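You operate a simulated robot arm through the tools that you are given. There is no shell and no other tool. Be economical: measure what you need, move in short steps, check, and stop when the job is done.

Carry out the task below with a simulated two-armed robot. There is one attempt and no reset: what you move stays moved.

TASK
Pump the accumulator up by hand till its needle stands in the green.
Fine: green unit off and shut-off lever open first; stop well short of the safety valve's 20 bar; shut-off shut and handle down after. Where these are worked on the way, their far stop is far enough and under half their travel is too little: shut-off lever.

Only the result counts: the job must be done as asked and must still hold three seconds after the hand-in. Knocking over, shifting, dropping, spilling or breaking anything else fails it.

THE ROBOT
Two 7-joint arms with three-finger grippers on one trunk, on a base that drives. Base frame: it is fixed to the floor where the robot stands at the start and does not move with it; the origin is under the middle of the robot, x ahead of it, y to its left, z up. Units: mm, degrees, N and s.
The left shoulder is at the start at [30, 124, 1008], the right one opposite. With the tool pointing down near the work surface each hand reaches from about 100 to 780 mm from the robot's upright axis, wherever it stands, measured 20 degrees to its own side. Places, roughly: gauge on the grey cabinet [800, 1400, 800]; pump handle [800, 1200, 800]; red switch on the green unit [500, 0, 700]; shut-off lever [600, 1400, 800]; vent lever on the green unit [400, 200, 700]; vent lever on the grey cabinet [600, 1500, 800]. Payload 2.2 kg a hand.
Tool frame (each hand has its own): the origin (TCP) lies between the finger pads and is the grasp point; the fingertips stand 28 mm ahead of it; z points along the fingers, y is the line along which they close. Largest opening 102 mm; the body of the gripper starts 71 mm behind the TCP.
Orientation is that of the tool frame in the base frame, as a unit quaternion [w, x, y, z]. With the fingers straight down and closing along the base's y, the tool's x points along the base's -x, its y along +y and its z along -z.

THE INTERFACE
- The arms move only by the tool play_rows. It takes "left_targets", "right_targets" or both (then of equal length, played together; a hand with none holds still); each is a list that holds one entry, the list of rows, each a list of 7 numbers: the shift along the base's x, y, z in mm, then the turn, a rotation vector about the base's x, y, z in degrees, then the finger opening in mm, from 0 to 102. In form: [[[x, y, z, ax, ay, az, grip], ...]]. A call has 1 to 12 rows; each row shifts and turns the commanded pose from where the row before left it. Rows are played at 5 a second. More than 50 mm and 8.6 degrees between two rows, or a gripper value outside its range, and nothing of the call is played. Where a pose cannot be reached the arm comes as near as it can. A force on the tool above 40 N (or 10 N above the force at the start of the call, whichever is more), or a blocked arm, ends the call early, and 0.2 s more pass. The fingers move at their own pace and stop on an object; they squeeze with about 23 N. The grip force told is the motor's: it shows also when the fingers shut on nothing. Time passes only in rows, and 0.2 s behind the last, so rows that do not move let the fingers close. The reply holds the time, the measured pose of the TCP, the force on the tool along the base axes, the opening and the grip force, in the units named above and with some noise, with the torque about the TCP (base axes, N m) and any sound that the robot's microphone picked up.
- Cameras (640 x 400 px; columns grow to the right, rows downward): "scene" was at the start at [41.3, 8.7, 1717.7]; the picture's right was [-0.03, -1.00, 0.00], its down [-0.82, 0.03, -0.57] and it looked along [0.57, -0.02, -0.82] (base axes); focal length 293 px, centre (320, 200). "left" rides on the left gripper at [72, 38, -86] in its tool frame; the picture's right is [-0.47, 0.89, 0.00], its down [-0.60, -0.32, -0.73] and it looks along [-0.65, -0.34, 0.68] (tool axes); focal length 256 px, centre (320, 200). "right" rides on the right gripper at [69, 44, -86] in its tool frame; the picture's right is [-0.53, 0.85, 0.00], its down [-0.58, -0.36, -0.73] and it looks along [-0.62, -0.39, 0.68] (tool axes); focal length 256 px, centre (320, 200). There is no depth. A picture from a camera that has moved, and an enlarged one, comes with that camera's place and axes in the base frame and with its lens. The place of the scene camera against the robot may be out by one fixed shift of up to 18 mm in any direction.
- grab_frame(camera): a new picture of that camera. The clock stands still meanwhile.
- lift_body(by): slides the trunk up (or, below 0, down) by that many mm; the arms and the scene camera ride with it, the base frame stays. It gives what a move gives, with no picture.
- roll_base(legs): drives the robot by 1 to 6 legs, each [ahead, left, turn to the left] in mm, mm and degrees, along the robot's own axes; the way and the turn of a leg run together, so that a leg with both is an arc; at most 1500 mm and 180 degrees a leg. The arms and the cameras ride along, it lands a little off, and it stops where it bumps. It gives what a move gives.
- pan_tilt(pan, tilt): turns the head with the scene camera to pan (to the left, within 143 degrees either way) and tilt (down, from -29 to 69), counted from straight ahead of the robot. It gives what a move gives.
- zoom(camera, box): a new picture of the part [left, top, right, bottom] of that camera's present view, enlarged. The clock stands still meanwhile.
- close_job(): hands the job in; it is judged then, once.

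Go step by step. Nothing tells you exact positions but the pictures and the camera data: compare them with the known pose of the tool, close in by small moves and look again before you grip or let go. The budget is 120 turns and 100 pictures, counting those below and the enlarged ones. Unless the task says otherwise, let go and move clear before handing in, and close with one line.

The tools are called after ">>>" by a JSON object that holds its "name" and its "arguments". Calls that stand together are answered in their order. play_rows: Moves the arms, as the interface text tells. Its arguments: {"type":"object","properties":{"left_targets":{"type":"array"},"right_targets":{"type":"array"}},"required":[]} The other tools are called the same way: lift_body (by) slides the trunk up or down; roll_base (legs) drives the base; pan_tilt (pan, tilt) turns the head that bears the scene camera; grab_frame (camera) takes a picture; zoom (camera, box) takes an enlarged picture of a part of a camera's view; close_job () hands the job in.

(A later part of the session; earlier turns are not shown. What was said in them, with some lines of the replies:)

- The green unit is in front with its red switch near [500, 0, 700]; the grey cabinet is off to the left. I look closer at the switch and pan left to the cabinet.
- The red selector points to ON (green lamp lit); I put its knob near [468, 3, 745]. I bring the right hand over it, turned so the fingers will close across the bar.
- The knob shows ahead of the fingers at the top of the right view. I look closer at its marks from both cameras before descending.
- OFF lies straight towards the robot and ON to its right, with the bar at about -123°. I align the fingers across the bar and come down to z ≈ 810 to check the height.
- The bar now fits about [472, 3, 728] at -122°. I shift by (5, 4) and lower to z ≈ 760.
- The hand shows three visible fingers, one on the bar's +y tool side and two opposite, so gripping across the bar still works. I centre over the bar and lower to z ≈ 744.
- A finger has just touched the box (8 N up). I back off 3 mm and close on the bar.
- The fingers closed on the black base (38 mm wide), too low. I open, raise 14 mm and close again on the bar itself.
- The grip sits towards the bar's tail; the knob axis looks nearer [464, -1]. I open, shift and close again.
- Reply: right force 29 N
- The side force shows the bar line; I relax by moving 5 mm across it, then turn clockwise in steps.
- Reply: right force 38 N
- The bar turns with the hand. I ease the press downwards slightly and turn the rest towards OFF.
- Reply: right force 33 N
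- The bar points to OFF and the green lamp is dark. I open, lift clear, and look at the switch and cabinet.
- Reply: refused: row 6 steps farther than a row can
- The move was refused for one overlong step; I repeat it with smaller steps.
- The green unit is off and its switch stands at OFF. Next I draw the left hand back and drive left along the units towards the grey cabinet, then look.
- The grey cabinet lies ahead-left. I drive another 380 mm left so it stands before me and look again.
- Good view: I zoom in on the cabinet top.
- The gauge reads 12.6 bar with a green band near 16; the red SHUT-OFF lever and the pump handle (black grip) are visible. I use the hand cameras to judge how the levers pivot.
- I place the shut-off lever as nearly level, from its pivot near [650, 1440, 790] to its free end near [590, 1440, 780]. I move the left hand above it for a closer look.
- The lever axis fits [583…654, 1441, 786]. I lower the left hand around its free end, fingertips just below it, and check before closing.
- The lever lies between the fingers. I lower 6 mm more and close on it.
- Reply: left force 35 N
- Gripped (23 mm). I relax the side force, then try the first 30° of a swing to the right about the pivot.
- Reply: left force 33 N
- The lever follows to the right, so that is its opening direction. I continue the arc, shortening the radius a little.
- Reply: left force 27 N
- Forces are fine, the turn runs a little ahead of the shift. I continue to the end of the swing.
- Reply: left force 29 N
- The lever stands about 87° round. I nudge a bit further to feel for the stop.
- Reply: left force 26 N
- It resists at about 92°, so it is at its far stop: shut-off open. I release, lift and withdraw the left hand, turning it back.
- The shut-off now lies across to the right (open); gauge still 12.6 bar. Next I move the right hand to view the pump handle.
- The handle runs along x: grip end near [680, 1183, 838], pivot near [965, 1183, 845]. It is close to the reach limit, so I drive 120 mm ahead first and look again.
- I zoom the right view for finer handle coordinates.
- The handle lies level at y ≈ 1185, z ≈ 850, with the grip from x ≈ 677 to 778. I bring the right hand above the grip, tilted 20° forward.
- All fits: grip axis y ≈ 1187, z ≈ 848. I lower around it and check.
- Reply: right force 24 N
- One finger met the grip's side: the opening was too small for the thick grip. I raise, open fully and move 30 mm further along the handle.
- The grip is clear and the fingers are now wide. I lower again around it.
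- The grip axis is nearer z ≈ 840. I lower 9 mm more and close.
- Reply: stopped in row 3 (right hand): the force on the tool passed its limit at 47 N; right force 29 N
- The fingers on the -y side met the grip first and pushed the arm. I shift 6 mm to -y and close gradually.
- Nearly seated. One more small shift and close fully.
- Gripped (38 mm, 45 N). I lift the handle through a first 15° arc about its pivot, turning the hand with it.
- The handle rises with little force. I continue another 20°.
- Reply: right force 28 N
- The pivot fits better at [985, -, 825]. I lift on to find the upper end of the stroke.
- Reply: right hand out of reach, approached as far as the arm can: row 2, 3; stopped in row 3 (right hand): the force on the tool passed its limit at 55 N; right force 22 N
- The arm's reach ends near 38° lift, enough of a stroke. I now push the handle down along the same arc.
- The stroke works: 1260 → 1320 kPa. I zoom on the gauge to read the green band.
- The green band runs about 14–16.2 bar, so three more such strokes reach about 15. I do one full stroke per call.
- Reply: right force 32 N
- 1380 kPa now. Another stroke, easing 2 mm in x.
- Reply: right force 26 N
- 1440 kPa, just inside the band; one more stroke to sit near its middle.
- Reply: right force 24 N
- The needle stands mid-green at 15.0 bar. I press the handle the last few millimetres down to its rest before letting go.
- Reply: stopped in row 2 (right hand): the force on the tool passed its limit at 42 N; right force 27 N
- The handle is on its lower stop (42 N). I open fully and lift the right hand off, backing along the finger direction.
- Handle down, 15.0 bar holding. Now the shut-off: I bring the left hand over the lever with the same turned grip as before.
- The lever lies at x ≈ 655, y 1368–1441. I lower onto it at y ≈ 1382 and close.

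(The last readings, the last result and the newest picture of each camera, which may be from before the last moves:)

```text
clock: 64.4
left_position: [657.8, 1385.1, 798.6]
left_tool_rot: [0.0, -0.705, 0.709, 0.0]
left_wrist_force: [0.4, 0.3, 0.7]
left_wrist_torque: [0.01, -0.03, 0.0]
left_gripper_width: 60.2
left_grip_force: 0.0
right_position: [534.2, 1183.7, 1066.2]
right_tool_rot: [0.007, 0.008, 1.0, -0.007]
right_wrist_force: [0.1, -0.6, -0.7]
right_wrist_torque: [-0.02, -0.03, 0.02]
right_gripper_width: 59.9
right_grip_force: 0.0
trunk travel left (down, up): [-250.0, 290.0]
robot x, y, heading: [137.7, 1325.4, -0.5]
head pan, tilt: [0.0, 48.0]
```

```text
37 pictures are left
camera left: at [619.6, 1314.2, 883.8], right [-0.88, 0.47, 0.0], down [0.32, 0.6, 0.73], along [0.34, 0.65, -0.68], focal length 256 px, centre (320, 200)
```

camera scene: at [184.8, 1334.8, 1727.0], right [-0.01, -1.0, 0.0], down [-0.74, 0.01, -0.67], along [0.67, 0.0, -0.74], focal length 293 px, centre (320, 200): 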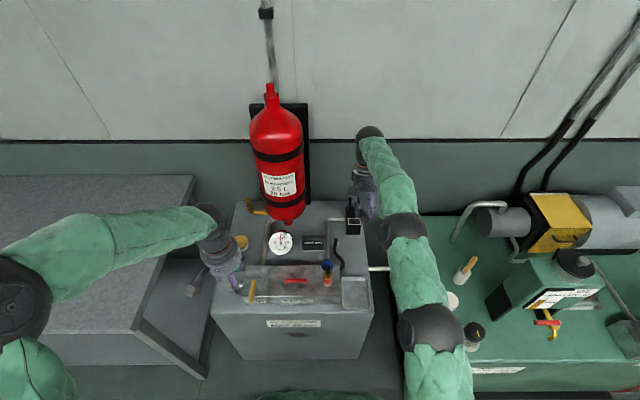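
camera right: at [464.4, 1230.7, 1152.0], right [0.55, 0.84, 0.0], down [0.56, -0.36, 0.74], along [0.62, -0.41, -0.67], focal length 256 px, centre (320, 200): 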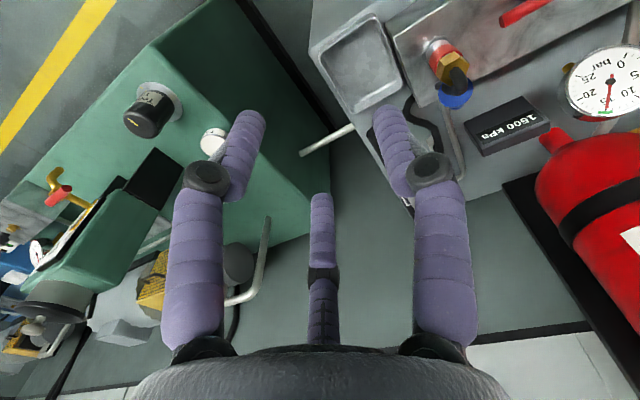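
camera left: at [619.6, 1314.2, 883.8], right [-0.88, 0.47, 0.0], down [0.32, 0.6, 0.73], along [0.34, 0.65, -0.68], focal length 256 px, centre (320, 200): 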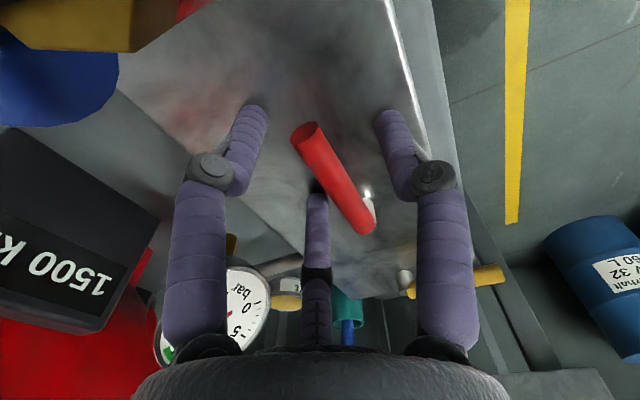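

The lever is well between the fingers. I close and begin the swing back.

>>> {"name": "play_rows", "arguments": {"left_targets": [[[0, 0, 0, 0, 0, 0, 30], [0, 0, 0, 0, 0, 0, 0], [0, 0, 0, 0, 0, 0, 0], [-7.4, 0.5, 0, 0, 0, -7.5, 0], [-7.3, 1.5, 0, 0, 0, -7.5, 0], [-7.1, 2.4, 0, 0, 0, -7.5, 0], [-6.7, 3.3, 0, 0, 0, -7.5, 0]]]}}

```text
clock: 65.8
left_position: [638.2, 1387.2, 798.1]
left_tool_rot: [-0.002, -0.564, 0.826, 0.0]
left_wrist_force: [11.8, -3.1, -21.9]
left_wrist_torque: [0.61, -0.64, -0.74]
left_gripper_width: 23.0
left_grip_force: 45.3
right_position: [536.6, 1183.6, 1066.9]
right_tool_rot: [0.005, 0.008, 1.0, -0.006]
right_wrist_force: [-0.2, 0.3, 0.6]
right_wrist_torque: [-0.03, -0.01, 0.01]
right_gripper_width: 60.1
right_grip_force: 0.1
trunk travel left (down, up): [-250.0, 290.0]
robot x, y, heading: [136.3, 1324.5, -0.6]
head pan, tilt: [0.0, 48.0]
stopped in row 6 (left hand): the force on the tool passed its limit at 42 N (the readings are from after the stop); the commanded pose is now the measured one
```

A force stop at about 20° into the swing. I ease the vertical strain and continue the arc in smaller steps.

>>> {"name": "play_rows", "arguments": {"left_targets": [[[0, 0, -2, 0, 0, 0, 0], [-7, 3, 0, 0, 0, -6, 0], [-5.8, 3.4, 0, 0, 0, -7, 0], [-5.3, 4.1, 0, 0, 0, -7, 0], [-4.8, 4.7, 0, 0, 0, -7, 0]]]}}

```text
clock: 67.0
left_position: [617.8, 1401.5, 798.2]
left_tool_rot: [0.0, -0.355, 0.935, -0.001]
left_wrist_force: [19.6, -22.9, -3.4]
left_wrist_torque: [-1.22, 0.97, -1.58]
left_gripper_width: 22.8
left_grip_force: 45.0
right_position: [538.4, 1182.5, 1065.5]
right_tool_rot: [0.006, 0.008, 1.0, -0.006]
right_wrist_force: [-0.2, 0.1, -0.8]
right_wrist_torque: [0.04, -0.01, 0.01]
right_gripper_width: 59.9
right_grip_force: 0.0
trunk travel left (down, up): [-250.0, 290.0]
robot x, y, heading: [137.6, 1321.2, -0.2]
head pan, tilt: [0.0, 48.0]
```

The lever follows against friction. I continue to the closed end.

>>> {"name": "play_rows", "arguments": {"left_targets": [[[-4.2, 5.3, 0, 0, 0, -7, 0], [-3.5, 5.7, 0, 0, 0, -7, 0], [-2.7, 6.1, 0, 0, 0, -7, 0], [-2.1, 6.4, 0, 0, 0, -7, 0], [-1.2, 6.6, 0, 0, 0, -7, 0], [-0.4, 6.7, 0, 0, 0, -7, 0]]]}}

>>> {"name": "grab_frame", "arguments": {"camera": "left"}}

```text
clock: 68.5
left_position: [601.5, 1434.8, 799.1]
left_tool_rot: [0.002, -0.002, 1.0, -0.003]
left_wrist_force: [0.9, -13.9, 3.2]
left_wrist_torque: [-0.28, 0.47, -0.51]
left_gripper_width: 23.1
left_grip_force: 44.7
right_position: [535.7, 1182.9, 1066.6]
right_tool_rot: [0.005, 0.009, 1.0, -0.006]
right_wrist_force: [0.2, 0.3, 0.5]
right_wrist_torque: [-0.03, -0.01, -0.01]
right_gripper_width: 60.1
right_grip_force: 0.1
trunk travel left (down, up): [-250.0, 290.0]
robot x, y, heading: [135.8, 1324.9, -0.8]
head pan, tilt: [0.0, 48.0]
stopped in row 6 (left hand): the force on the tool passed its limit at 43 N (the readings are from after the stop); the commanded pose is now the measured one
```

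```text
36 pictures are left
camera left: at [528.4, 1474.1, 883.6], right [0.46, 0.89, 0.0], down [0.6, -0.31, 0.73], along [0.65, -0.34, -0.68], focal length 256 px, centre (320, 200)
```

left: 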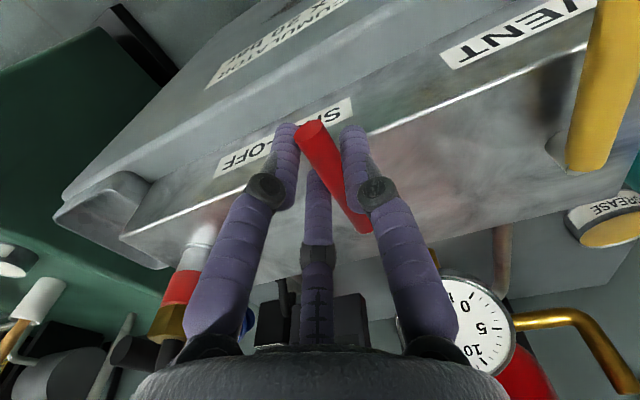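

The lever is back at its original closed stop (43 N). I open, lift clear and check everything.

>>> {"name": "play_rows", "arguments": {"left_targets": [[[0, 0, 0, 0, 0, 0, 60], [0, 2, 0, 0, 0, 0, 64], [0, 0, 0, 0, 0, 0, 64], [0, 0, 35, 0, 0, 0, 64], [0, 0, 45, 0, 0, 0, 64], [0, 0, 45, 0, 0, 0, 64], [-15, 10, 40, 0, 0, 0, 60], [-30, 25, 30, 0, 0, 0, 60], [-35, 30, 0, 0, 0, 0, 60], [-35, 30, 0, 0, 0, 0, 60]]]}}

>>> {"name": "zoom", "arguments": {"camera": "scene", "box": [230, 170, 410, 305]}}

>>> {"name": "zoom", "arguments": {"camera": "scene", "box": [275, 215, 320, 245]}}

```text
clock: 70.7
left_position: [483.5, 1534.1, 992.0]
left_tool_rot: [-0.001, -0.004, 1.0, -0.002]
left_wrist_force: [-0.2, 0.5, 0.5]
left_wrist_torque: [-0.04, -0.01, 0.02]
left_gripper_width: 60.2
left_grip_force: 0.1
right_position: [534.5, 1183.4, 1066.6]
right_tool_rot: [0.007, 0.007, 1.0, -0.008]
right_wrist_force: [0.3, 0.2, 0.5]
right_wrist_torque: [0.0, -0.03, 0.0]
right_gripper_width: 60.1
right_grip_force: 0.0
trunk travel left (down, up): [-250.0, 290.0]
robot x, y, heading: [138.9, 1324.9, -0.6]
head pan, tilt: [0.0, 48.0]
```

```text
2.96 times, centred on (320, 238) of scene
camera zoom: at [180.1, 1335.4, 1727.1], right [-0.01, -1.0, 0.0], down [-0.74, 0.01, -0.67], along [0.67, -0.01, -0.74], focal length 868 px, centre (320, 89)
```

zoom: 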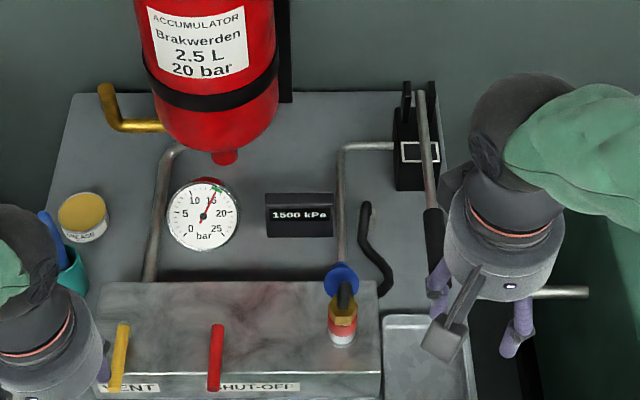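

```text
13.33 times, centred on (298, 230) of scene
camera zoom: at [180.1, 1335.4, 1727.1], right [-0.01, -1.0, 0.0], down [-0.74, 0.01, -0.67], along [0.67, -0.01, -0.74], focal length 3907 px, centre (620, -200)
```

zoom: 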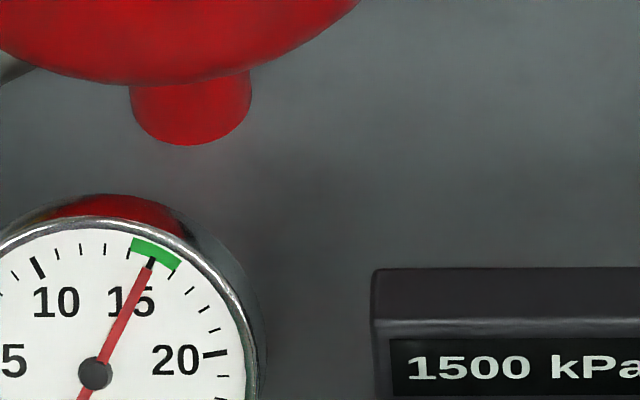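

Everything stands as asked: 15.0 bar mid-green, shut-off shut, handle down, green unit off, hands clear. I hand it in.

>>> {"name": "close_job", "arguments": {}}

```text
The job is handed in.
```

The accumulator was pumped by hand from 12.6 to 15.0 bar, and its needle stands in the middle of the green; the green unit was switched off and the shut-off opened first, and the shut-off is shut and the handle down again.
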